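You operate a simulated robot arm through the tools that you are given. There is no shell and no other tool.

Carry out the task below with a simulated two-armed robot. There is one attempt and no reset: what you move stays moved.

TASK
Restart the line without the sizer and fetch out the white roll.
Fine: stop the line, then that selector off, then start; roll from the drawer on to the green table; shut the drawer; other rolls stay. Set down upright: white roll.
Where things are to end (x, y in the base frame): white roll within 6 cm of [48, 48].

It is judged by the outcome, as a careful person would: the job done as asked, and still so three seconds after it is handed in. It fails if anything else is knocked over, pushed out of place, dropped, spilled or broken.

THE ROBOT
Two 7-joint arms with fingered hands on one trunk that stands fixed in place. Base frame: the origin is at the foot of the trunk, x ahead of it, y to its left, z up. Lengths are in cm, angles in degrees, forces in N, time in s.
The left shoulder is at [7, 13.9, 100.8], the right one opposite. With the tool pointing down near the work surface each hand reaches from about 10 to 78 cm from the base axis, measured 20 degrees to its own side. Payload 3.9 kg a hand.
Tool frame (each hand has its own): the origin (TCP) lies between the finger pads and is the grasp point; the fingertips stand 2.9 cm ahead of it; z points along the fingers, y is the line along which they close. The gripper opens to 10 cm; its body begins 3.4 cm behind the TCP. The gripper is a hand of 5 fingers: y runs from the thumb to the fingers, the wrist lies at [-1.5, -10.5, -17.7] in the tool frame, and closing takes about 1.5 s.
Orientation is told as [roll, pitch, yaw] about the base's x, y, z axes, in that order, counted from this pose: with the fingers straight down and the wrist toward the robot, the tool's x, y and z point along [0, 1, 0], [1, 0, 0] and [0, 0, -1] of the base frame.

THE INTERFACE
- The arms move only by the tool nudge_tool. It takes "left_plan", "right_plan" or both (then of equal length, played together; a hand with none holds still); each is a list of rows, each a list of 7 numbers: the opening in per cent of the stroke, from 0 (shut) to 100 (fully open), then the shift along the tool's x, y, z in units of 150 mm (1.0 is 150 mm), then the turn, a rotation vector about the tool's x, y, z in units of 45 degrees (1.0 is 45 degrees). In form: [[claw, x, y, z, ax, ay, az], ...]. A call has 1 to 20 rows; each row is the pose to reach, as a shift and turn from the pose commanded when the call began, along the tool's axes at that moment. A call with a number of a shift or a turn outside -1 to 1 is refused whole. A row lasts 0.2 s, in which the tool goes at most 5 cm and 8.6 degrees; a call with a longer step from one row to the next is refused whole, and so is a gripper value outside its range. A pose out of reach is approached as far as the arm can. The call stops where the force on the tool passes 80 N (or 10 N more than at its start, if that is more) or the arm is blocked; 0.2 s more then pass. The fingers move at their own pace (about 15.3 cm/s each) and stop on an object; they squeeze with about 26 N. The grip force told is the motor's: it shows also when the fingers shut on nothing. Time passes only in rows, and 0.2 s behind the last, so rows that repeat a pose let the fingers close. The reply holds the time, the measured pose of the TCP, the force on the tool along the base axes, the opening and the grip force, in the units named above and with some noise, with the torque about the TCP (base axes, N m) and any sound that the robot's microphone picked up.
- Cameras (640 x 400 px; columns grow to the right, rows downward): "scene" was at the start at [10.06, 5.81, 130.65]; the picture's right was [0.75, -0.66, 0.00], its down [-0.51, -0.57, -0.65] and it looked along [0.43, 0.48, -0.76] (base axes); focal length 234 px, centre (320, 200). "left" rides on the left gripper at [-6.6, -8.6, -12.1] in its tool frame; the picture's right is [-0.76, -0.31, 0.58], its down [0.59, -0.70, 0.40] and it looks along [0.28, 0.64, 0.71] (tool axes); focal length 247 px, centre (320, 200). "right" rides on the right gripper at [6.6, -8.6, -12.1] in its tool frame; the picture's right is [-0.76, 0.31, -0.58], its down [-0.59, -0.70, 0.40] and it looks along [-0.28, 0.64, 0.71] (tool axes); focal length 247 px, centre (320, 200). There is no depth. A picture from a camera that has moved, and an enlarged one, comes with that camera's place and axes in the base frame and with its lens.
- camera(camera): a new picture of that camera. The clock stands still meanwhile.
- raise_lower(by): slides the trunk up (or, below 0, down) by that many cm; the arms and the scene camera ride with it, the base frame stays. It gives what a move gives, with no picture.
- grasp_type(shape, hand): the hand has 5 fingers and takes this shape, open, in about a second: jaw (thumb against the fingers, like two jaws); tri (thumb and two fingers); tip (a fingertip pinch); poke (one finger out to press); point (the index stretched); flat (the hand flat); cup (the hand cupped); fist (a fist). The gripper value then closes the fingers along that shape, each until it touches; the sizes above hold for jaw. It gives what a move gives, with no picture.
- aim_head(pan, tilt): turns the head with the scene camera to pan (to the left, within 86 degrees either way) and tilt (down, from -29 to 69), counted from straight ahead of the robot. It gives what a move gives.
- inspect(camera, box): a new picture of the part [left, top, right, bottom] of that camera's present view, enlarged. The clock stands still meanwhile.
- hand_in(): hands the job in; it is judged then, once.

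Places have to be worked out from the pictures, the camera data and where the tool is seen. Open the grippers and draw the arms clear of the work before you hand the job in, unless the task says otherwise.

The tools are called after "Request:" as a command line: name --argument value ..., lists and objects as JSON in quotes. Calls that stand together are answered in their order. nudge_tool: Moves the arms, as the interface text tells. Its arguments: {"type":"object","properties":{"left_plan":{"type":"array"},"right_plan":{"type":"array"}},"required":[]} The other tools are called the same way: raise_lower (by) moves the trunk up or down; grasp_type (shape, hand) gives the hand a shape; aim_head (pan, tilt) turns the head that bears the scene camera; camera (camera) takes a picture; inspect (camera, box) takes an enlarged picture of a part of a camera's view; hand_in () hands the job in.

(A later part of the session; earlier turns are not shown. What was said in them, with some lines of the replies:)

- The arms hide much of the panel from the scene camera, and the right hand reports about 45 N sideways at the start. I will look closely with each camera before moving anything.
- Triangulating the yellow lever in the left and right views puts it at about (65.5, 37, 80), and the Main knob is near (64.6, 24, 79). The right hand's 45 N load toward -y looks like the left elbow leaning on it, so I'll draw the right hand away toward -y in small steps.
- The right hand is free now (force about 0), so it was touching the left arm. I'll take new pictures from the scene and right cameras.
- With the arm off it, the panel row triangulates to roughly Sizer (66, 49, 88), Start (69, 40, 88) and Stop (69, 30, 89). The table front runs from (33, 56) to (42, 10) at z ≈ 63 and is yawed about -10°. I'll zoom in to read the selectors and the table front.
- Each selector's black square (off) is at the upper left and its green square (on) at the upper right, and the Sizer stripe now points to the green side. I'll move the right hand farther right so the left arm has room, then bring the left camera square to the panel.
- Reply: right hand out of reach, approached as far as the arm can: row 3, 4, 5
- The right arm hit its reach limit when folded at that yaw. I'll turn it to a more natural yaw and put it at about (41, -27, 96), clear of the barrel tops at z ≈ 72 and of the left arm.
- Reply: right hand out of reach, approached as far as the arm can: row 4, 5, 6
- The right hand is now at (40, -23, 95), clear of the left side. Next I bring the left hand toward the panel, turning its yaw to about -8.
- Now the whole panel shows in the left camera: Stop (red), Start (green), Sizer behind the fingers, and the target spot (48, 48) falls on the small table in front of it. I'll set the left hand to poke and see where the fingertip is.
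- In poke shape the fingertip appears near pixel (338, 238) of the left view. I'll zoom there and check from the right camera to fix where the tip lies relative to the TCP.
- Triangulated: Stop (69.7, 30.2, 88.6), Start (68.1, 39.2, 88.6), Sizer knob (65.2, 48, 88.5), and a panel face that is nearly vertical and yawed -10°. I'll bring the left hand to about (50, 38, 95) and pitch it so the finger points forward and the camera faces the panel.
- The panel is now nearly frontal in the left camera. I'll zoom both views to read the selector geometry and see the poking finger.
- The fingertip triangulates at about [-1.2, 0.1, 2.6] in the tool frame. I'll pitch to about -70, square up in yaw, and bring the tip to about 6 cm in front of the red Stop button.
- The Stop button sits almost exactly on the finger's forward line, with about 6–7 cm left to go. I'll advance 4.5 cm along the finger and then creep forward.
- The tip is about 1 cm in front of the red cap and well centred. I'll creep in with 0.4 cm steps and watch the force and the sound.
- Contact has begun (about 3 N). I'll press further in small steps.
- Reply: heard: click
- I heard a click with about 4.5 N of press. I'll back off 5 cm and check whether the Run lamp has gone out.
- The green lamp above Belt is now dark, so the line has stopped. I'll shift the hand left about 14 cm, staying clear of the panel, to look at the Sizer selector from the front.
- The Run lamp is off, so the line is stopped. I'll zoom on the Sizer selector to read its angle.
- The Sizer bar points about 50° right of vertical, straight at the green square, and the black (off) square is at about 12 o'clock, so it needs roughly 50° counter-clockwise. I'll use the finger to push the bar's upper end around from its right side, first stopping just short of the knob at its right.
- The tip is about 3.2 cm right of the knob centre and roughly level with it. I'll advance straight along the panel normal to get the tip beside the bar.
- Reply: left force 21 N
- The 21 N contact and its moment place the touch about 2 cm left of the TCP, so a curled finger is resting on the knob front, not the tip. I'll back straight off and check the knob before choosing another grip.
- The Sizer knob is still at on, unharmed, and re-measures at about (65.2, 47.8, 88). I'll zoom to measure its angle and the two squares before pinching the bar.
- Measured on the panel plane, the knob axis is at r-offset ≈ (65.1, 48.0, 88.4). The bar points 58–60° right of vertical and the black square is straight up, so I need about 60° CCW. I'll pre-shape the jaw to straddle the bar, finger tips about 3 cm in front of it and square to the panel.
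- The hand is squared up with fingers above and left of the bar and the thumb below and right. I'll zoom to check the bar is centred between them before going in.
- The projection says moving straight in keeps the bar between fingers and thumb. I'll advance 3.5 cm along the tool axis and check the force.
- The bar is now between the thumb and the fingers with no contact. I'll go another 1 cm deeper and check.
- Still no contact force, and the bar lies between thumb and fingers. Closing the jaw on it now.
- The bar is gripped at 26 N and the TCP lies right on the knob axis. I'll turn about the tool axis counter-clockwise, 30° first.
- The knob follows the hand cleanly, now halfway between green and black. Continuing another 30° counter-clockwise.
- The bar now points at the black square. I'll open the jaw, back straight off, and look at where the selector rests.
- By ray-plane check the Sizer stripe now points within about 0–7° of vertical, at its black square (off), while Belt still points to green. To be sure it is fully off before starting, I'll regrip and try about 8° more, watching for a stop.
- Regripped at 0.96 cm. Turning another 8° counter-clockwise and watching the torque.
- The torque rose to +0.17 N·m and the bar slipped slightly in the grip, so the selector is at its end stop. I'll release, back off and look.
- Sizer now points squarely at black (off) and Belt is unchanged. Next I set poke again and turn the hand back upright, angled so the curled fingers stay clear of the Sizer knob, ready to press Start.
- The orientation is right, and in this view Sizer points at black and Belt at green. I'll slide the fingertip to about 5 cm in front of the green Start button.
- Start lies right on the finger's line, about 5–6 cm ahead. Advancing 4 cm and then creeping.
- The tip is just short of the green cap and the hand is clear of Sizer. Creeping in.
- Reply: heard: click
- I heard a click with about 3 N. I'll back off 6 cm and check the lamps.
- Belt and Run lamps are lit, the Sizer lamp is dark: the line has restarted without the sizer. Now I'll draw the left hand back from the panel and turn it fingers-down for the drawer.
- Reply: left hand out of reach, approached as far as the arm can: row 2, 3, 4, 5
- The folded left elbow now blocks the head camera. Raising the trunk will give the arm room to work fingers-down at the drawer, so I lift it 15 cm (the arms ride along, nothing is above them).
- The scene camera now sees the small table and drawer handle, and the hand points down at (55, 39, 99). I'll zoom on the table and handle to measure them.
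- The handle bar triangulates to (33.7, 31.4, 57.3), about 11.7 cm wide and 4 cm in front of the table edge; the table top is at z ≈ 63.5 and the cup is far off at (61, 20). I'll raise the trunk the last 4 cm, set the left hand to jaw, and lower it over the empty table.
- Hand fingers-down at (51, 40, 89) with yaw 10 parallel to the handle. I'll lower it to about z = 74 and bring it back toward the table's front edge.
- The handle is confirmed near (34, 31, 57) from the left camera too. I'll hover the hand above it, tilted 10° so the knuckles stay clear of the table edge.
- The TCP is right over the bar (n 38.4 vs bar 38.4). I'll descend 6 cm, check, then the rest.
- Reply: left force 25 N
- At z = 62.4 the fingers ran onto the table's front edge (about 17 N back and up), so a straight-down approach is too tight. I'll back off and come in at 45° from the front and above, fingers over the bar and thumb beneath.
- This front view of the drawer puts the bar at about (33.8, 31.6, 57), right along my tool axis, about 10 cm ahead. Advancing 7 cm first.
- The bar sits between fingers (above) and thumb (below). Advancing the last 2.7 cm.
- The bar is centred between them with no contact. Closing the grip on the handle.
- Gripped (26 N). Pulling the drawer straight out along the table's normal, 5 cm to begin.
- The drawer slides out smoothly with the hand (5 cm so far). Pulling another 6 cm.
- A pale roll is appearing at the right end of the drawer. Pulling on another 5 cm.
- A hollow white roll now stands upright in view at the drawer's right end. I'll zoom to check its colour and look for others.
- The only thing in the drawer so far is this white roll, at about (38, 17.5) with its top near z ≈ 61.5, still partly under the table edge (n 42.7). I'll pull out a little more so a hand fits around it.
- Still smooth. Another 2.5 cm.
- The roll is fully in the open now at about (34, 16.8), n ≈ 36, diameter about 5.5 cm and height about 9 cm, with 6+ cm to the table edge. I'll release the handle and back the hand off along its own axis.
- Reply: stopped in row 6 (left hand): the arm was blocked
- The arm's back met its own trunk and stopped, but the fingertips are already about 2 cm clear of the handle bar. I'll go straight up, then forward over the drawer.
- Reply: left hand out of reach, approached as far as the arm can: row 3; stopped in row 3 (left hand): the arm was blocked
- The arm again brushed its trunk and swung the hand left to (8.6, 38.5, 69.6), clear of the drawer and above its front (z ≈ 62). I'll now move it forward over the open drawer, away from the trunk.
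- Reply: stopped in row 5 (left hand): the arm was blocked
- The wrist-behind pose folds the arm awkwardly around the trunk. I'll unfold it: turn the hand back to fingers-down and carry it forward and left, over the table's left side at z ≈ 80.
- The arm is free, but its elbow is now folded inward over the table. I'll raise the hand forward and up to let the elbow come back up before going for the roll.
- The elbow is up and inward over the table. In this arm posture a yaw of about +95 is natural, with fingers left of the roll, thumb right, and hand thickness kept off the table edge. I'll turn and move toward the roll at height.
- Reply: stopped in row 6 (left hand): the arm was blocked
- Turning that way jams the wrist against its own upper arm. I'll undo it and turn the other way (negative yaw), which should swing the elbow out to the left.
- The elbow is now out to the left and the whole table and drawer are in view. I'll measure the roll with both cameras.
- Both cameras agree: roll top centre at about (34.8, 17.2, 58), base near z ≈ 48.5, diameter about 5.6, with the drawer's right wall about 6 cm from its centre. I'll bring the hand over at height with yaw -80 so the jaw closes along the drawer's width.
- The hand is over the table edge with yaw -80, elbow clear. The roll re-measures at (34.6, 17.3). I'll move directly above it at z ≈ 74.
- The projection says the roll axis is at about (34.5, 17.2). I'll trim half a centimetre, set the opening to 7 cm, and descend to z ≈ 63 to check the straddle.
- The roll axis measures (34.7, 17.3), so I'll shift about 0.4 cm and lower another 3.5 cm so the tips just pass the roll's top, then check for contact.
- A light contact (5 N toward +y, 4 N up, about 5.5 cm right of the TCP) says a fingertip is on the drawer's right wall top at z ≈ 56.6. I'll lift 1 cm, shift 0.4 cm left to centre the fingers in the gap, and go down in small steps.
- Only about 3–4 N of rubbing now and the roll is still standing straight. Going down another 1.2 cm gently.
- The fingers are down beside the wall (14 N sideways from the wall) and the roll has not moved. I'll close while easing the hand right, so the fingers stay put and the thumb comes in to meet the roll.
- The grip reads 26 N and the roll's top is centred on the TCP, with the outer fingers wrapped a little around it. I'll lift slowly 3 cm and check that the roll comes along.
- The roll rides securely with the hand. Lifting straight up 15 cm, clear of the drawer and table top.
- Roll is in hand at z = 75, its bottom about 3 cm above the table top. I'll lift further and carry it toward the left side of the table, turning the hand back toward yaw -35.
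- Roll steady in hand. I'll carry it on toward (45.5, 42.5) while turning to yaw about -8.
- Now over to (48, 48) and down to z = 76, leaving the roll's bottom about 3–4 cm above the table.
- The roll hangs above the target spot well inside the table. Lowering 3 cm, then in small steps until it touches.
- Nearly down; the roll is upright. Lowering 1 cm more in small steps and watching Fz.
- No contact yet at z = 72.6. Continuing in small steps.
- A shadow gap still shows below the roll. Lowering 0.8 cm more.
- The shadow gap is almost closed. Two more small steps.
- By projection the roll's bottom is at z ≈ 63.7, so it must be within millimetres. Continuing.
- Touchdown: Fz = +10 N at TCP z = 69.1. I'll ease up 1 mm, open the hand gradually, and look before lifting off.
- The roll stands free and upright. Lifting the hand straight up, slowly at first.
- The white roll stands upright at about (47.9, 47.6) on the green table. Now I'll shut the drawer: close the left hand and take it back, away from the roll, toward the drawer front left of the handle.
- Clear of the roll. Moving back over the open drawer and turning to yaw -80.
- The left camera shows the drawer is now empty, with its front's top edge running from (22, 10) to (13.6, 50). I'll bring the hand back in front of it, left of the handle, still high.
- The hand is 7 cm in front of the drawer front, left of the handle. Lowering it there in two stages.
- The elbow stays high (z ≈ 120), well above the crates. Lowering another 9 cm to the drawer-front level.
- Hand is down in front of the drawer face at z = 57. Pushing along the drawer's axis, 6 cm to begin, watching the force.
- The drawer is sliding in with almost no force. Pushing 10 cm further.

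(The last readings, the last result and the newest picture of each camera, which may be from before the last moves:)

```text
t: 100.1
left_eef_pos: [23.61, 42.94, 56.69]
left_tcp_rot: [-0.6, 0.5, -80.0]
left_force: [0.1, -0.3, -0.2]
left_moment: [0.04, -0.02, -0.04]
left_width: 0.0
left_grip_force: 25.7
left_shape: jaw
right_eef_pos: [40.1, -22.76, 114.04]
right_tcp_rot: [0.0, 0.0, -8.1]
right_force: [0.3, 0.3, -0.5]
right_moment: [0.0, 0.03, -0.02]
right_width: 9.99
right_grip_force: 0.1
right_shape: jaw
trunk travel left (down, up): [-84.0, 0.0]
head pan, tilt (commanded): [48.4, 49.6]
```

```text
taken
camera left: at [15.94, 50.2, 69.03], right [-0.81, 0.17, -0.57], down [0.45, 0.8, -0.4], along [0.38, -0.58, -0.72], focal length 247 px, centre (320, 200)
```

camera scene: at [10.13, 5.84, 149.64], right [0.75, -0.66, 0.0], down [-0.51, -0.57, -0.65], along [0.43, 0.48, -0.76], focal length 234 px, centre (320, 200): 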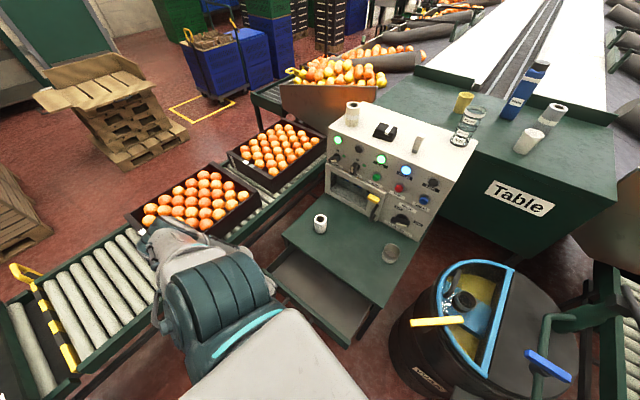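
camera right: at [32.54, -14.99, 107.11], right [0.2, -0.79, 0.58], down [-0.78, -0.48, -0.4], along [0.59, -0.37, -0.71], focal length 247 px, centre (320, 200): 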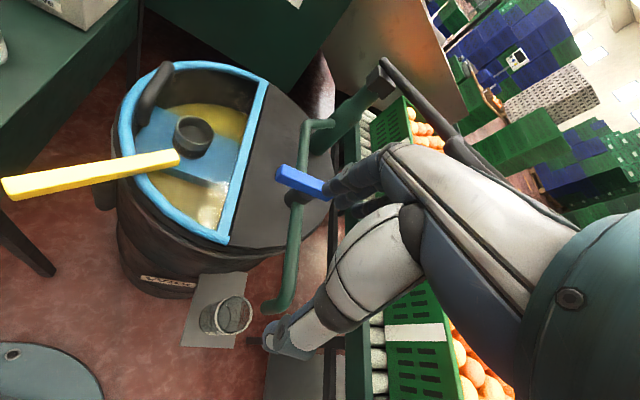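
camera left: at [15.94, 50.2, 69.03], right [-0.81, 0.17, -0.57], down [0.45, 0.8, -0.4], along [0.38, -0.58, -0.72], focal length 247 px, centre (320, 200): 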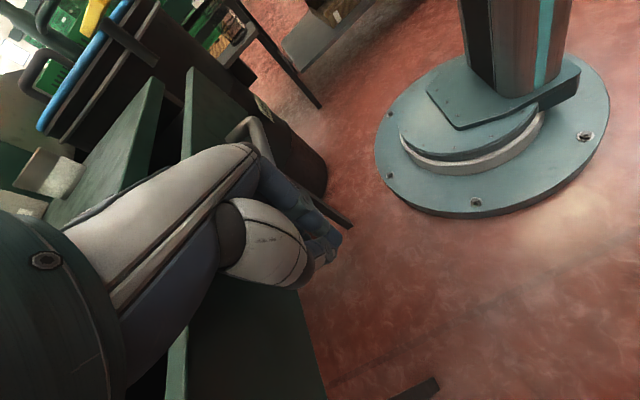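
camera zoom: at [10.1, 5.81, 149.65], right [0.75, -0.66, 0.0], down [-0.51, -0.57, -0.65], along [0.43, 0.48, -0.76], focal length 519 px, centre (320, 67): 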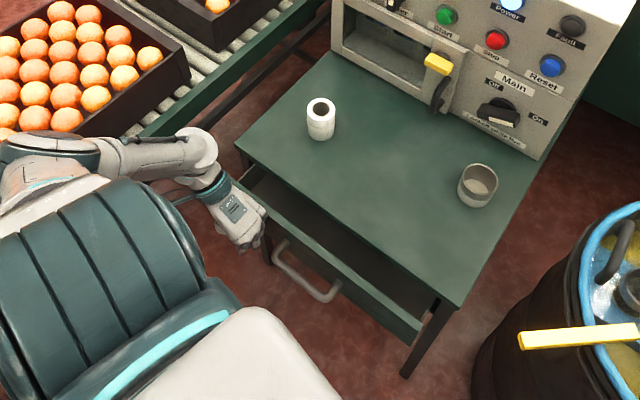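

About 7–8 cm of opening is left. Pushing 5 cm more, then finishing gently.

Request:
nudge_tool --left_plan '[[0, 0.08, 0, 0, 0, 0, 0], [0, 0.16, 0, 0, 0, 0, 0], [0, 0.25, 0, 0, 0, 0, 0], [0, 0.33, 0, 0, 0, 0, 0]]'

Request:
inspect --camera "scene" --box '[220, 170, 420, 350]'

```text
t: 101.1
left_eef_pos: [26.03, 43.45, 56.79]
left_tcp_rot: [-0.6, 0.6, -80.0]
left_force: [0.4, -0.8, 0.2]
left_moment: [0.02, 0.01, 0.01]
left_width: 0.02
left_grip_force: 26.0
left_shape: jaw
left hand out of reach, approached as far as the arm can: row 3, 4
right_eef_pos: [40.16, -22.77, 113.95]
right_tcp_rot: [0.1, 0.0, -8.2]
right_force: [0.1, 0.4, 0.0]
right_moment: [0.0, 0.03, -0.04]
right_width: 9.99
right_grip_force: 0.0
right_shape: jaw
trunk travel left (down, up): [-84.0, 0.0]
head pan, tilt (commanded): [48.4, 49.6]
```

```text
2.22 times, centred on (320, 260) of scene
camera zoom: at [10.1, 5.81, 149.65], right [0.75, -0.66, 0.0], down [-0.51, -0.57, -0.65], along [0.43, 0.48, -0.76], focal length 519 px, centre (320, 67)
```

zoom: 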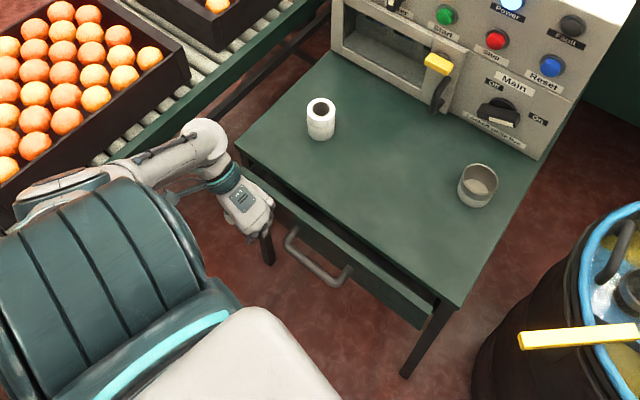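

The arm ran out of reach with the wrist out to the left, with about 4–5 cm still to close. I'll back off and turn the hand to yaw 10, wrist behind it, to push with the backs of the fingers.

Request:
nudge_tool --left_plan '[[0, -0.2, 0, 0, 0, 0, 0], [0, -0.4, 0, 0, 0, 0, -0.1], [0, -0.6, 0.0, 0, 0, 0, -0.25], [0, -0.75, 0.03, 0, 0, 0, -0.42], [0, -0.75, 0.06, 0, 0, 0, -0.6], [0, -0.75, 0.06, 0, 0, 0, -0.78], [0, -0.75, 0.06, 0, 0, 0, -0.96]]'

Request:
camera --camera "scene"

```text
t: 102.7
left_eef_pos: [14.96, 40.6, 56.85]
left_tcp_rot: [0.0, 0.7, -36.7]
left_force: [-0.1, 0.4, -0.7]
left_moment: [-0.03, 0.0, -0.02]
left_width: 0.0
left_grip_force: 26.1
left_shape: jaw
right_eef_pos: [40.06, -22.83, 114.03]
right_tcp_rot: [0.0, 0.1, -8.1]
right_force: [-0.1, 0.1, -0.4]
right_moment: [0.0, -0.01, 0.0]
right_width: 9.98
right_grip_force: 0.0
right_shape: jaw
trunk travel left (down, up): [-84.0, 0.0]
head pan, tilt (commanded): [48.4, 49.6]
```

```text
taken
camera scene: at [10.03, 5.78, 149.66], right [0.75, -0.66, 0.0], down [-0.51, -0.57, -0.65], along [0.43, 0.48, -0.76], focal length 234 px, centre (320, 200)
```

scene: 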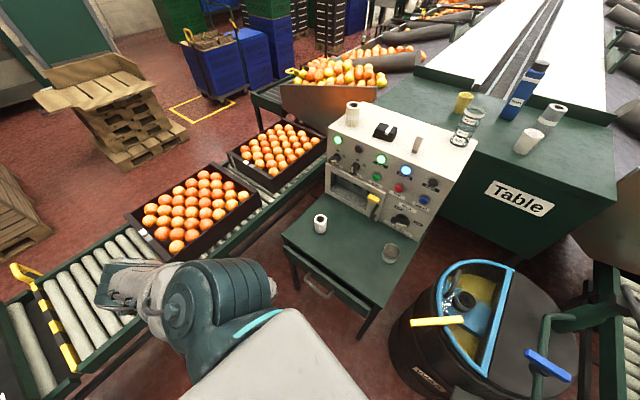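

The drawer looks nearly closed already. I'll finish turning the hand to about yaw +4.

Request:
nudge_tool --left_plan '[[0, 0, 0, 0, 0, 0, -0.18], [0, 0, 0, 0, 0, 0, -0.36], [0, 0, 0, 0, 0, 0, -0.54], [0, 0, 0, 0, 0, 0, -0.72], [0, 0, 0, 0, 0, 0, -0.9]]'

Request:
camera --camera "left"

Request:
inspect --camera "scene" --box '[260, 200, 400, 340]'

```text
t: 103.9
left_eef_pos: [15.04, 40.45, 57.0]
left_tcp_rot: [0.5, 0.7, 3.8]
left_force: [0.0, -0.1, -0.5]
left_moment: [-0.01, 0.0, -0.01]
left_width: 0.0
left_grip_force: 25.9
left_shape: jaw
right_eef_pos: [40.16, -22.71, 113.95]
right_tcp_rot: [0.1, 0.0, -8.2]
right_force: [-0.1, 1.0, 0.7]
right_moment: [0.01, -0.01, -0.01]
right_width: 9.95
right_grip_force: 0.0
right_shape: jaw
trunk travel left (down, up): [-84.0, 0.0]
head pan, tilt (commanded): [48.4, 49.6]
```

```text
taken
camera left: at [7.09, 33.42, 69.12], right [-0.26, -0.77, -0.58], down [-0.75, 0.54, -0.38], along [0.61, 0.33, -0.72], focal length 247 px, centre (320, 200)
```

left: 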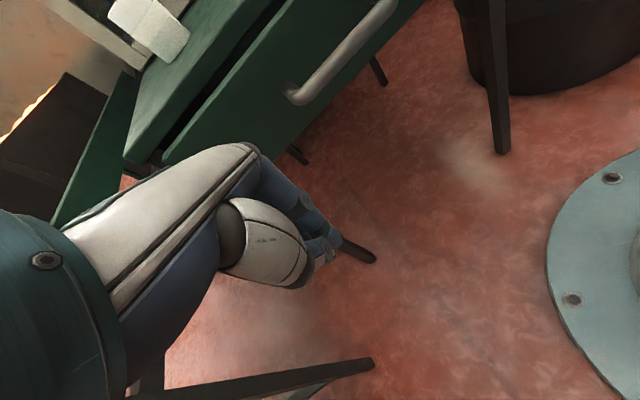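

```text
2.86 times, centred on (330, 270) of scene
camera zoom: at [10.08, 5.81, 149.65], right [0.75, -0.66, 0.0], down [-0.51, -0.57, -0.65], along [0.43, 0.48, -0.76], focal length 667 px, centre (291, 0)
```

zoom: 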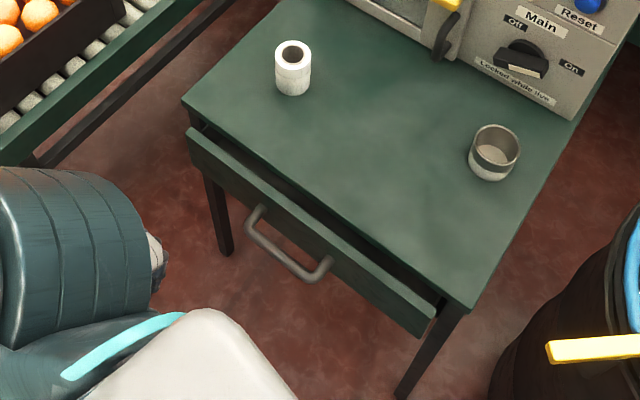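

The drawer is still about 4 cm open. I'll advance with the backs of the fingers toward the drawer front, 2 cm further left to stay clear of the handle.

Request:
nudge_tool --left_plan '[[0, 0.06, 0.18, 0, 0, 0, 0], [0, 0.11, 0.36, 0, 0, 0, 0], [0, 0.17, 0.55, 0, 0, 0, 0], [0, 0.21, 0.72, 0, 0, 0, 0], [0, 0.219, 0.795, 0, 0, 0, 0]]'

Request:
camera --camera "left"

Request:
inspect --camera "scene" --box '[240, 190, 400, 340]'

```text
t: 105.1
left_eef_pos: [26.63, 44.57, 56.82]
left_tcp_rot: [0.5, 0.7, 3.7]
left_force: [-0.2, 0.7, 0.1]
left_moment: [-0.02, 0.0, -0.02]
left_width: 0.02
left_grip_force: 25.6
left_shape: jaw
right_eef_pos: [40.06, -22.82, 114.05]
right_tcp_rot: [0.0, 0.1, -8.1]
right_force: [0.5, -0.2, 0.3]
right_moment: [-0.01, 0.0, 0.0]
right_width: 10.0
right_grip_force: 0.0
right_shape: jaw
trunk travel left (down, up): [-84.0, 0.0]
head pan, tilt (commanded): [48.4, 49.6]
```

```text
taken
camera left: at [18.75, 37.4, 69.09], right [-0.26, -0.77, -0.58], down [-0.74, 0.55, -0.39], along [0.61, 0.33, -0.72], focal length 247 px, centre (320, 200)
```

left: 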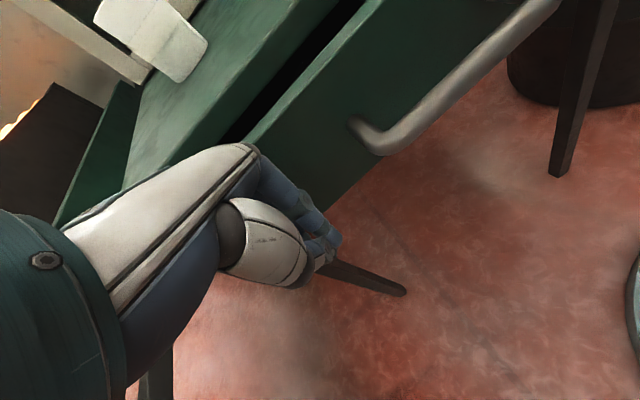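

```text
2.67 times, centred on (320, 265) of scene
camera zoom: at [10.06, 5.81, 149.65], right [0.75, -0.66, 0.0], down [-0.51, -0.57, -0.65], along [0.43, 0.48, -0.76], focal length 623 px, centre (320, 27)
```

zoom: 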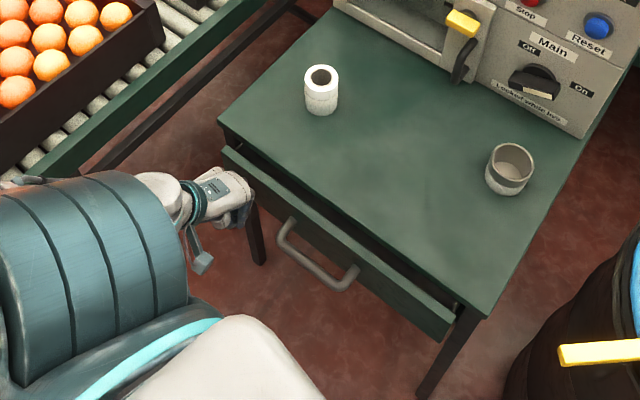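

The knuckles are right in front of the drawer's left part. Continuing the push in small steps.

Request:
nudge_tool --left_plan '[[0, 0.007, 0.066, 0, 0, 0, 0], [0, 0.014, 0.132, 0, 0, 0, 0], [0, 0.021, 0.199, 0, 0, 0, 0], [0, 0.028, 0.265, 0, 0, 0, 0]]'

Request:
inspect --camera "scene" --box '[240, 190, 400, 340]'

```text
t: 106.1
left_eef_pos: [30.75, 45.21, 56.71]
left_tcp_rot: [0.4, 0.6, 3.7]
left_force: [-0.5, 1.1, 0.0]
left_moment: [0.0, 0.02, 0.02]
left_width: 0.0
left_grip_force: 25.7
left_shape: jaw
right_eef_pos: [40.15, -22.69, 114.02]
right_tcp_rot: [0.0, 0.0, -8.1]
right_force: [0.2, 0.2, -0.2]
right_moment: [-0.02, 0.0, -0.01]
right_width: 10.01
right_grip_force: 0.1
right_shape: jaw
trunk travel left (down, up): [-84.0, 0.0]
head pan, tilt (commanded): [48.4, 49.6]
```

```text
2.67 times, centred on (320, 265) of scene
camera zoom: at [10.1, 5.81, 149.65], right [0.75, -0.66, 0.0], down [-0.51, -0.57, -0.65], along [0.43, 0.48, -0.76], focal length 623 px, centre (320, 27)
```

zoom: 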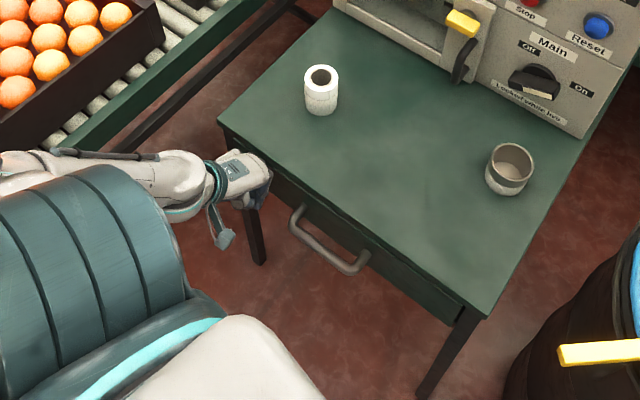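

The drawer appears nearly flush. One more gentle push of up to 1.5 cm, watching for the stop.

Request:
nudge_tool --left_plan '[[0, 0.002, 0.03, 0, 0, 0, 0], [0, 0.005, 0.06, 0, 0, 0, 0], [0, 0.007, 0.08, 0, 0, 0, 0]]'

Request:
inspect --camera "scene" --box '[260, 210, 380, 310]'

```text
t: 106.9
left_eef_pos: [31.07, 45.34, 56.71]
left_tcp_rot: [0.5, 0.9, 3.8]
left_force: [-39.5, -6.6, 7.4]
left_moment: [0.47, -2.47, 0.26]
left_width: 0.0
left_grip_force: 25.8
left_shape: jaw
right_eef_pos: [39.62, -22.83, 114.1]
right_tcp_rot: [0.1, -0.3, -8.1]
right_force: [-0.3, -1.2, -0.3]
right_moment: [0.02, 0.02, -0.02]
right_width: 10.02
right_grip_force: 0.0
right_shape: jaw
trunk travel left (down, up): [-84.0, 0.0]
head pan, tilt (commanded): [48.4, 49.6]
```

```text
4.00 times, centred on (320, 260) of scene
camera zoom: at [9.44, 5.65, 149.71], right [0.75, -0.66, 0.0], down [-0.5, -0.57, -0.65], along [0.43, 0.49, -0.76], focal length 934 px, centre (320, -40)
```

zoom: 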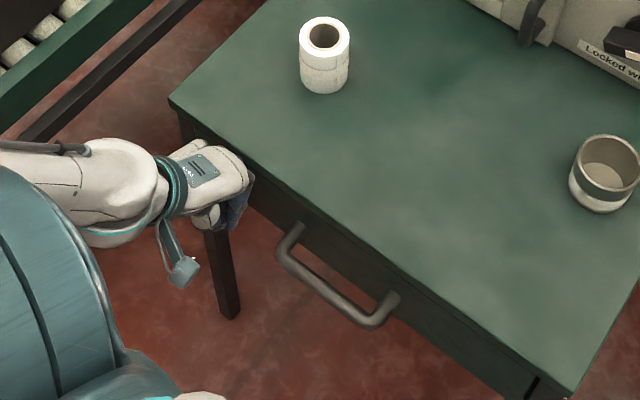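

The push met a firm stop (39 N, with the moment placing contact at the table edge height), and the handle is back at n ≈ 38.5, its closed position. I'll back the hand off and check the closure.

Request:
nudge_tool --left_plan '[[0, -0.01, -0.1, 0, 0, 0, 0], [0, -0.04, -0.3, 0, 0, 0, 0], [0, -0.06, -0.5, 0, 0, 0, 0], [0, -0.08, -0.7, 0, 0, 0, 0]]'

Request:
camera --camera "left"

Request:
inspect --camera "scene" --box '[260, 210, 380, 310]'

```text
t: 107.9
left_eef_pos: [21.33, 43.53, 56.82]
left_tcp_rot: [0.6, 0.5, 3.7]
left_force: [0.3, 0.0, -0.4]
left_moment: [0.02, 0.01, -0.02]
left_width: 0.0
left_grip_force: 26.0
left_shape: jaw
right_eef_pos: [39.93, -22.88, 114.09]
right_tcp_rot: [0.0, -0.1, -8.2]
right_force: [-0.9, -0.5, 0.9]
right_moment: [0.01, 0.0, 0.03]
right_width: 9.98
right_grip_force: 0.0
right_shape: jaw
trunk travel left (down, up): [-84.0, 0.0]
head pan, tilt (commanded): [48.4, 49.6]
```

```text
taken
camera left: at [13.37, 36.36, 69.03], right [-0.26, -0.77, -0.58], down [-0.74, 0.55, -0.39], along [0.61, 0.33, -0.72], focal length 247 px, centre (320, 200)
```

left: 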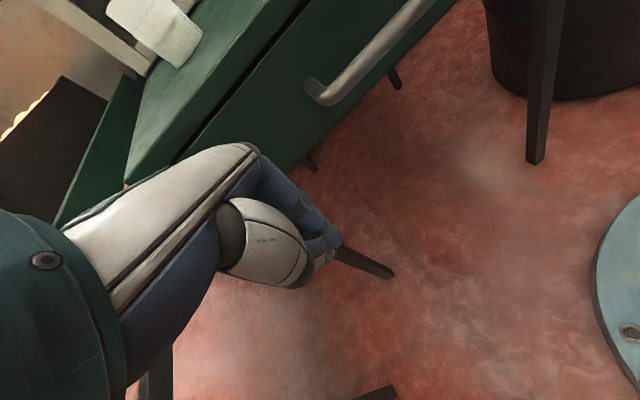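

```text
4.00 times, centred on (320, 260) of scene
camera zoom: at [9.92, 5.72, 149.67], right [0.75, -0.66, 0.0], down [-0.51, -0.57, -0.65], along [0.43, 0.48, -0.76], focal length 934 px, centre (320, -40)
```

zoom: 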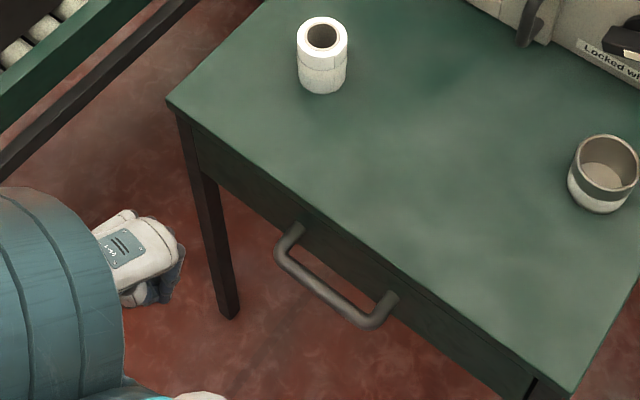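

It looks shut; I'll zoom into the seam with the left camera to be sure it is flush.

Request:
inspect --camera "left" --box '[120, 0, 420, 190]'

Request:
inspect --camera "scene" --box '[275, 225, 375, 325]'

```text
2.11 times, centred on (270, 95) of left
camera zoom: at [13.37, 36.36, 69.03], right [-0.26, -0.77, -0.58], down [-0.74, 0.55, -0.39], along [0.61, 0.33, -0.72], focal length 520 px, centre (425, 421)
```

zoom: 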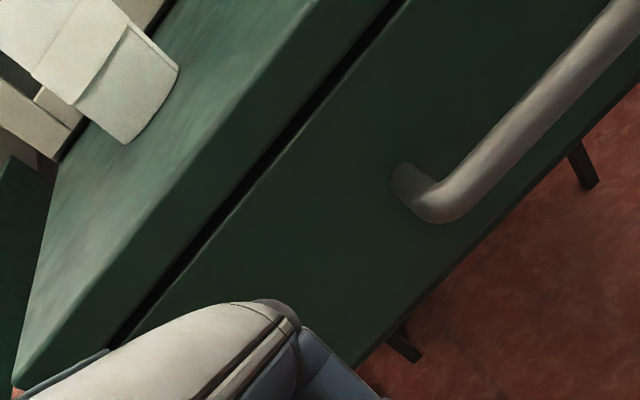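

```text
4.00 times, centred on (325, 275) of scene
camera zoom: at [9.92, 5.72, 149.67], right [0.75, -0.66, 0.0], down [-0.51, -0.57, -0.65], along [0.43, 0.48, -0.76], focal length 934 px, centre (300, -100)
```

zoom: 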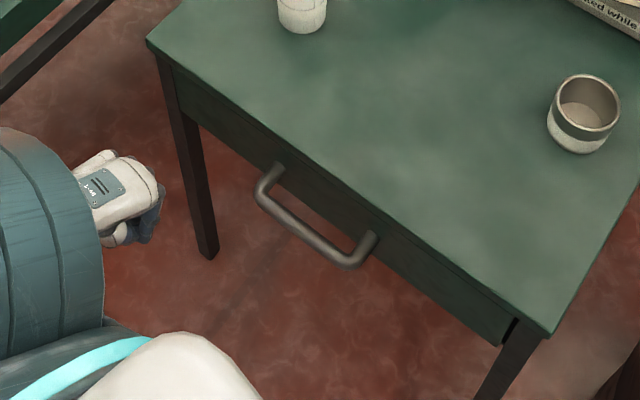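

The seam looks right, but the last contact was at the table-edge height, so the palm may have met the table before the drawer was fully home. I'll lower the trunk 6 cm so the knuckles bear on the drawer front itself and push once more.

Request:
raise_lower --by -6

Request:
nudge_tool --left_plan '[[0, 0.02, 0.16, 0, 0, 0, 0], [0, 0.04, 0.32, 0, 0, 0, 0], [0, 0.06, 0.46, 0, 0, 0, 0], [0, 0.07, 0.56, 0, 0, 0, 0]]'

```text
t: 108.9
left_eef_pos: [21.31, 43.5, 50.7]
left_tcp_rot: [0.5, 0.6, 3.7]
left_force: [0.1, 0.2, 0.7]
left_moment: [0.0, -0.03, 0.01]
left_width: 0.0
left_grip_force: 25.6
left_shape: jaw
right_eef_pos: [40.02, -22.89, 108.13]
right_tcp_rot: [0.0, 0.1, -8.2]
right_force: [0.2, -0.6, 0.0]
right_moment: [0.01, 0.01, 0.03]
right_width: 9.99
right_grip_force: 0.2
right_shape: jaw
trunk travel left (down, up): [-78.0, 6.0]
head pan, tilt (commanded): [48.4, 49.6]
```

```text
t: 109.9
left_eef_pos: [29.6, 45.06, 50.48]
left_tcp_rot: [0.5, 0.8, 3.7]
left_force: [-0.6, -0.7, -0.1]
left_moment: [-0.01, 0.03, 0.01]
left_width: 0.0
left_grip_force: 26.0
left_shape: jaw
right_eef_pos: [40.17, -22.74, 108.0]
right_tcp_rot: [0.0, 0.1, -8.1]
right_force: [-0.3, 0.5, 0.4]
right_moment: [0.01, -0.03, 0.0]
right_width: 10.0
right_grip_force: 0.0
right_shape: jaw
trunk travel left (down, up): [-78.0, 6.0]
head pan, tilt (commanded): [48.4, 49.6]
```

Hand is just short of the drawer front at z = 50.5. Pressing in gently now.

Request:
nudge_tool --left_plan '[[0, 0.003, 0.04, 0, 0, 0, 0], [0, 0.006, 0.08, 0, 0, 0, 0], [0, 0.009, 0.12, 0, 0, 0, 0]]'

```text
t: 110.7
left_eef_pos: [31.34, 45.4, 50.51]
left_tcp_rot: [0.6, 0.8, 3.7]
left_force: [-5.3, -1.7, 1.3]
left_moment: [0.1, -0.37, 0.04]
left_width: 0.0
left_grip_force: 26.0
left_shape: jaw
right_eef_pos: [40.08, -22.7, 108.16]
right_tcp_rot: [0.0, 0.0, -8.2]
right_force: [0.3, 1.1, -1.1]
right_moment: [-0.02, -0.03, 0.02]
right_width: 10.02
right_grip_force: 0.1
right_shape: jaw
trunk travel left (down, up): [-78.0, 6.0]
head pan, tilt (commanded): [48.4, 49.6]
```

Contact of 5 N at drawer-front height (z ≈ 57.5). Pressing a few millimetres more to see whether it is home.

Request:
nudge_tool --left_plan '[[0, 0.001, 0.02, 0, 0, 0, 0], [0, 0.003, 0.04, 0, 0, 0, 0], [0, 0.003, 0.04, 0, 0, 0, 0]]'

```text
t: 111.5
left_eef_pos: [31.3, 45.39, 50.54]
left_tcp_rot: [0.6, 1.0, 3.8]
left_force: [-43.7, -3.6, 7.7]
left_moment: [0.34, -2.88, 0.45]
left_width: 0.01
left_grip_force: 26.0
left_shape: jaw
right_eef_pos: [39.74, -22.85, 108.22]
right_tcp_rot: [0.1, -0.2, -8.0]
right_force: [0.8, 0.6, -0.8]
right_moment: [-0.02, 0.01, -0.03]
right_width: 9.98
right_grip_force: 0.0
right_shape: jaw
trunk travel left (down, up): [-78.0, 6.0]
head pan, tilt (commanded): [48.4, 49.6]
```

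It is hard against its stop (44 N, no movement, contact on the drawer front), so the drawer is fully shut. Backing off now and turning the hand for the way out.

Request:
nudge_tool --left_plan '[[0, -0.02, -0.15, 0, 0, 0, 0], [0, -0.05, -0.35, 0, 0, 0, 0], [0, -0.08, -0.55, 0, 0, 0, 0], [0, -0.11, -0.75, 0, 0, 0, 0.1], [0, -0.13, -0.9, 0, 0, 0, 0.25], [0, -0.13, -0.95, 0, 0, 0, 0.42], [0, -0.13, -0.95, 0, 0, 0, 0.6], [0, -0.13, -0.95, 0, 0, 0, 0.78], [0, -0.13, -0.95, 0, 0, 0, 0.95]]'

Request:
camera --camera "scene"

```text
t: 113.5
left_eef_pos: [17.98, 42.59, 50.74]
left_tcp_rot: [-0.1, 0.8, -39.2]
left_force: [0.4, -0.3, -0.8]
left_moment: [-0.02, 0.01, 0.01]
left_width: 0.02
left_grip_force: 26.0
left_shape: jaw
right_eef_pos: [40.25, -22.83, 107.91]
right_tcp_rot: [0.0, 0.0, -8.3]
right_force: [0.3, 0.0, 0.3]
right_moment: [0.0, 0.0, 0.02]
right_width: 10.02
right_grip_force: 0.1
right_shape: jaw
trunk travel left (down, up): [-78.0, 6.0]
head pan, tilt (commanded): [48.4, 49.6]
```

```text
taken
camera scene: at [10.09, 5.83, 143.65], right [0.75, -0.66, 0.0], down [-0.51, -0.57, -0.65], along [0.43, 0.48, -0.76], focal length 234 px, centre (320, 200)
```

scene: 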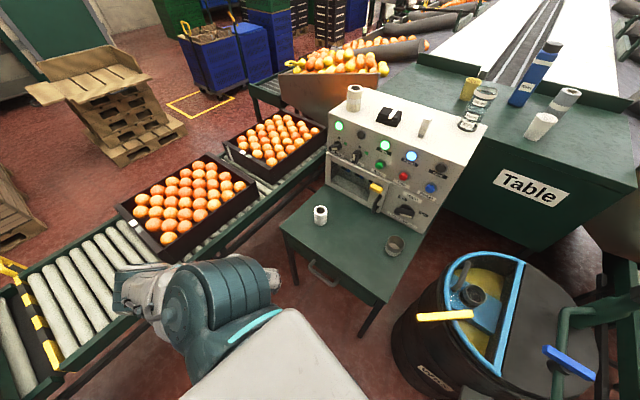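

The drawer is shut and the roll stands. Raising the trunk back and lifting the left hand straight up in front of the table.

Request:
raise_lower --by 6

Request:
nudge_tool --left_plan '[[0, 0, 0, -0.2, 0, 0, 0.05], [0, 0, 0, -0.4, 0, 0, 0.15], [0, 0, 0, -0.6, 0, 0, 0.25], [0, 0, 0, -0.8, 0, 0, 0.35], [0, 0, 0, -1.0, 0, 0, 0.45]]'

Request:
nudge_tool --left_plan '[[0, 0, 0, -0.2, 0, 0, 0], [20, 0, 0, -0.4, 0, 0, 0], [50, 0, 0, -0.6, 0, 0, 0], [80, 0, 0, -0.8, 0, 0, 0], [100, 0, 0, -0.9, 0, 0, 0]]'

Request:
camera --camera "scene"

Request:
camera --camera "left"

```text
t: 114.5
left_eef_pos: [17.93, 42.54, 56.84]
left_tcp_rot: [0.0, 0.8, -38.9]
left_force: [0.0, 0.1, -0.6]
left_moment: [0.03, -0.03, 0.02]
left_width: 0.01
left_grip_force: 26.0
left_shape: jaw
right_eef_pos: [40.19, -22.73, 114.09]
right_tcp_rot: [0.0, 0.0, -8.3]
right_force: [-0.7, 0.1, -0.9]
right_moment: [0.02, 0.0, 0.02]
right_width: 10.0
right_grip_force: 0.1
right_shape: jaw
trunk travel left (down, up): [-84.0, 0.0]
head pan, tilt (commanded): [48.4, 49.6]
```

```text
t: 115.7
left_eef_pos: [18.21, 42.47, 71.95]
left_tcp_rot: [-0.4, 0.7, -59.4]
left_force: [-0.4, 0.0, 0.2]
left_moment: [-0.01, -0.02, -0.01]
left_width: 0.0
left_grip_force: 26.0
left_shape: jaw
right_eef_pos: [40.14, -22.88, 113.98]
right_tcp_rot: [0.1, -0.1, -8.2]
right_force: [0.8, 0.8, 0.4]
right_moment: [-0.04, 0.0, -0.02]
right_width: 9.99
right_grip_force: 0.0
right_shape: jaw
trunk travel left (down, up): [-84.0, 0.0]
head pan, tilt (commanded): [48.4, 49.6]
```

```text
t: 116.9
left_eef_pos: [18.23, 42.31, 85.16]
left_tcp_rot: [-0.4, 0.8, -59.3]
left_force: [0.6, -0.4, -0.1]
left_moment: [0.02, 0.03, 0.02]
left_width: 9.97
left_grip_force: 0.0
left_shape: jaw
right_eef_pos: [40.11, -22.83, 114.01]
right_tcp_rot: [0.1, -0.1, -8.2]
right_force: [0.0, -1.1, -0.5]
right_moment: [0.03, 0.0, -0.01]
right_width: 10.02
right_grip_force: 0.1
right_shape: jaw
trunk travel left (down, up): [-84.0, 0.0]
head pan, tilt (commanded): [48.4, 49.6]
```

```text
taken
camera scene: at [10.06, 5.81, 149.65], right [0.75, -0.66, 0.0], down [-0.51, -0.57, -0.65], along [0.43, 0.48, -0.76], focal length 234 px, centre (320, 200)
```

scene: 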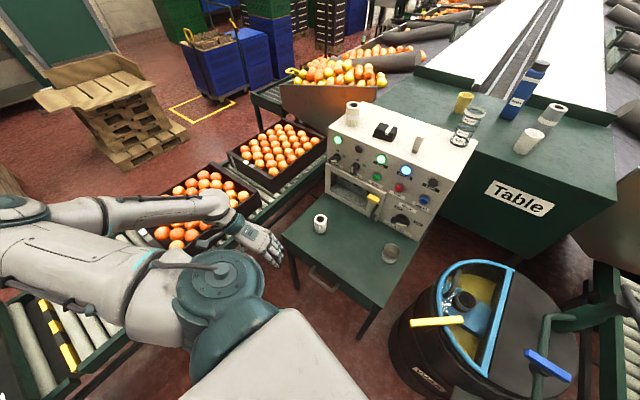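

```text
taken
camera left: at [8.43, 46.32, 97.52], right [-0.81, -0.12, -0.57], down [0.14, 0.91, -0.39], along [0.56, -0.4, -0.72], focal length 247 px, centre (320, 200)
```

left: 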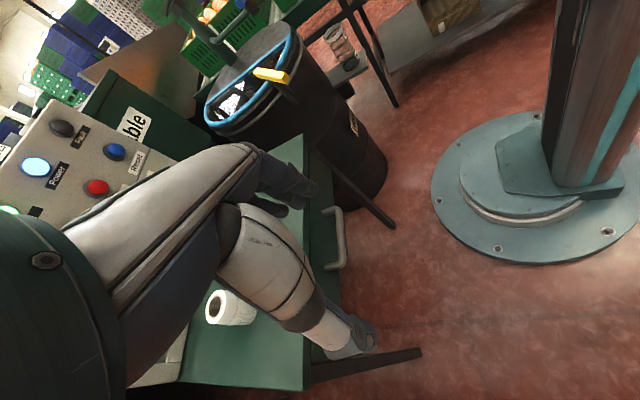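

Both hands are open and clear of the table. A last check of the panel lamps, the roll, the drawer and the crates.

Request:
inspect --camera "scene" --box '[270, 90, 450, 310]'

Request:
inspect --camera "scene" --box '[320, 120, 460, 240]'

Request:
inspect --camera "scene" --box '[100, 90, 340, 280]'

```text
1.82 times, centred on (360, 200) of scene
camera zoom: at [10.06, 5.81, 149.65], right [0.75, -0.66, 0.0], down [-0.51, -0.57, -0.65], along [0.43, 0.48, -0.76], focal length 425 px, centre (247, 200)
```

zoom: 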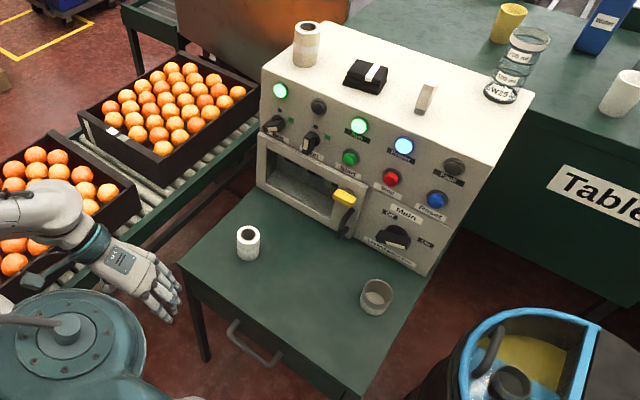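

```text
3.33 times, centred on (390, 180) of scene
camera zoom: at [10.06, 5.81, 149.65], right [0.75, -0.66, 0.0], down [-0.51, -0.57, -0.65], along [0.43, 0.48, -0.76], focal length 778 px, centre (87, 267)
```

zoom: 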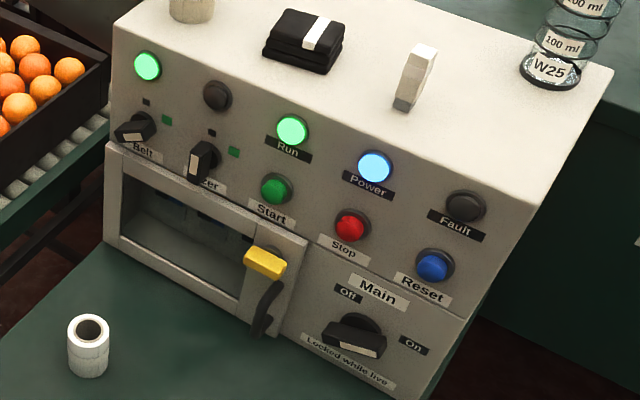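

```text
2.11 times, centred on (220, 185) of scene
camera zoom: at [10.06, 5.81, 149.65], right [0.75, -0.66, 0.0], down [-0.51, -0.57, -0.65], along [0.43, 0.48, -0.76], focal length 492 px, centre (530, 232)
```

zoom: 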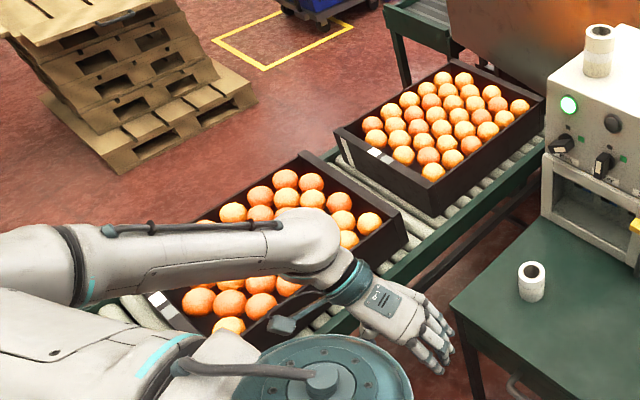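

Run and Belt lamps are lit, Sizer is off and its lamp dark, and there is no fault. The white roll stands upright at about (48, 48), the drawer is shut, the other rolls and the cup are untouched, and both hands are open and clear. Handing in.

Request:
hand_in

```text
The job is handed in.
```

The line is running again without the sizer, and the white roll is out of the drawer, standing upright on the green table. I've handed the job in; the judge's result hasn't come back.

- **Line:** I pressed Stop, turned the Sizer selector to off and pressed Start. The Run and Belt lamps are lit, the Sizer lamp is dark and there is no fault.
- **White roll:** it stands at about (48, 48), measured from the camera pictures, so it should be well within the 6 cm allowed.
- **Drawer:** pushed in until it hit its stop. The white roll was the only thing I saw in it.
- **Everything else:** the other rolls, the cup and the fruit crates look undisturbed in the final pictures. Both hands are open and clear of the table.

There were a few light bumps along the way:
- A curled finger pressed on the Sizer knob at about 20 N without turning it.
- The hand touched the front edge of the table twice.
- The left arm brushed the robot's own trunk.

In the pictures I checked, none of these moved anything out of place.
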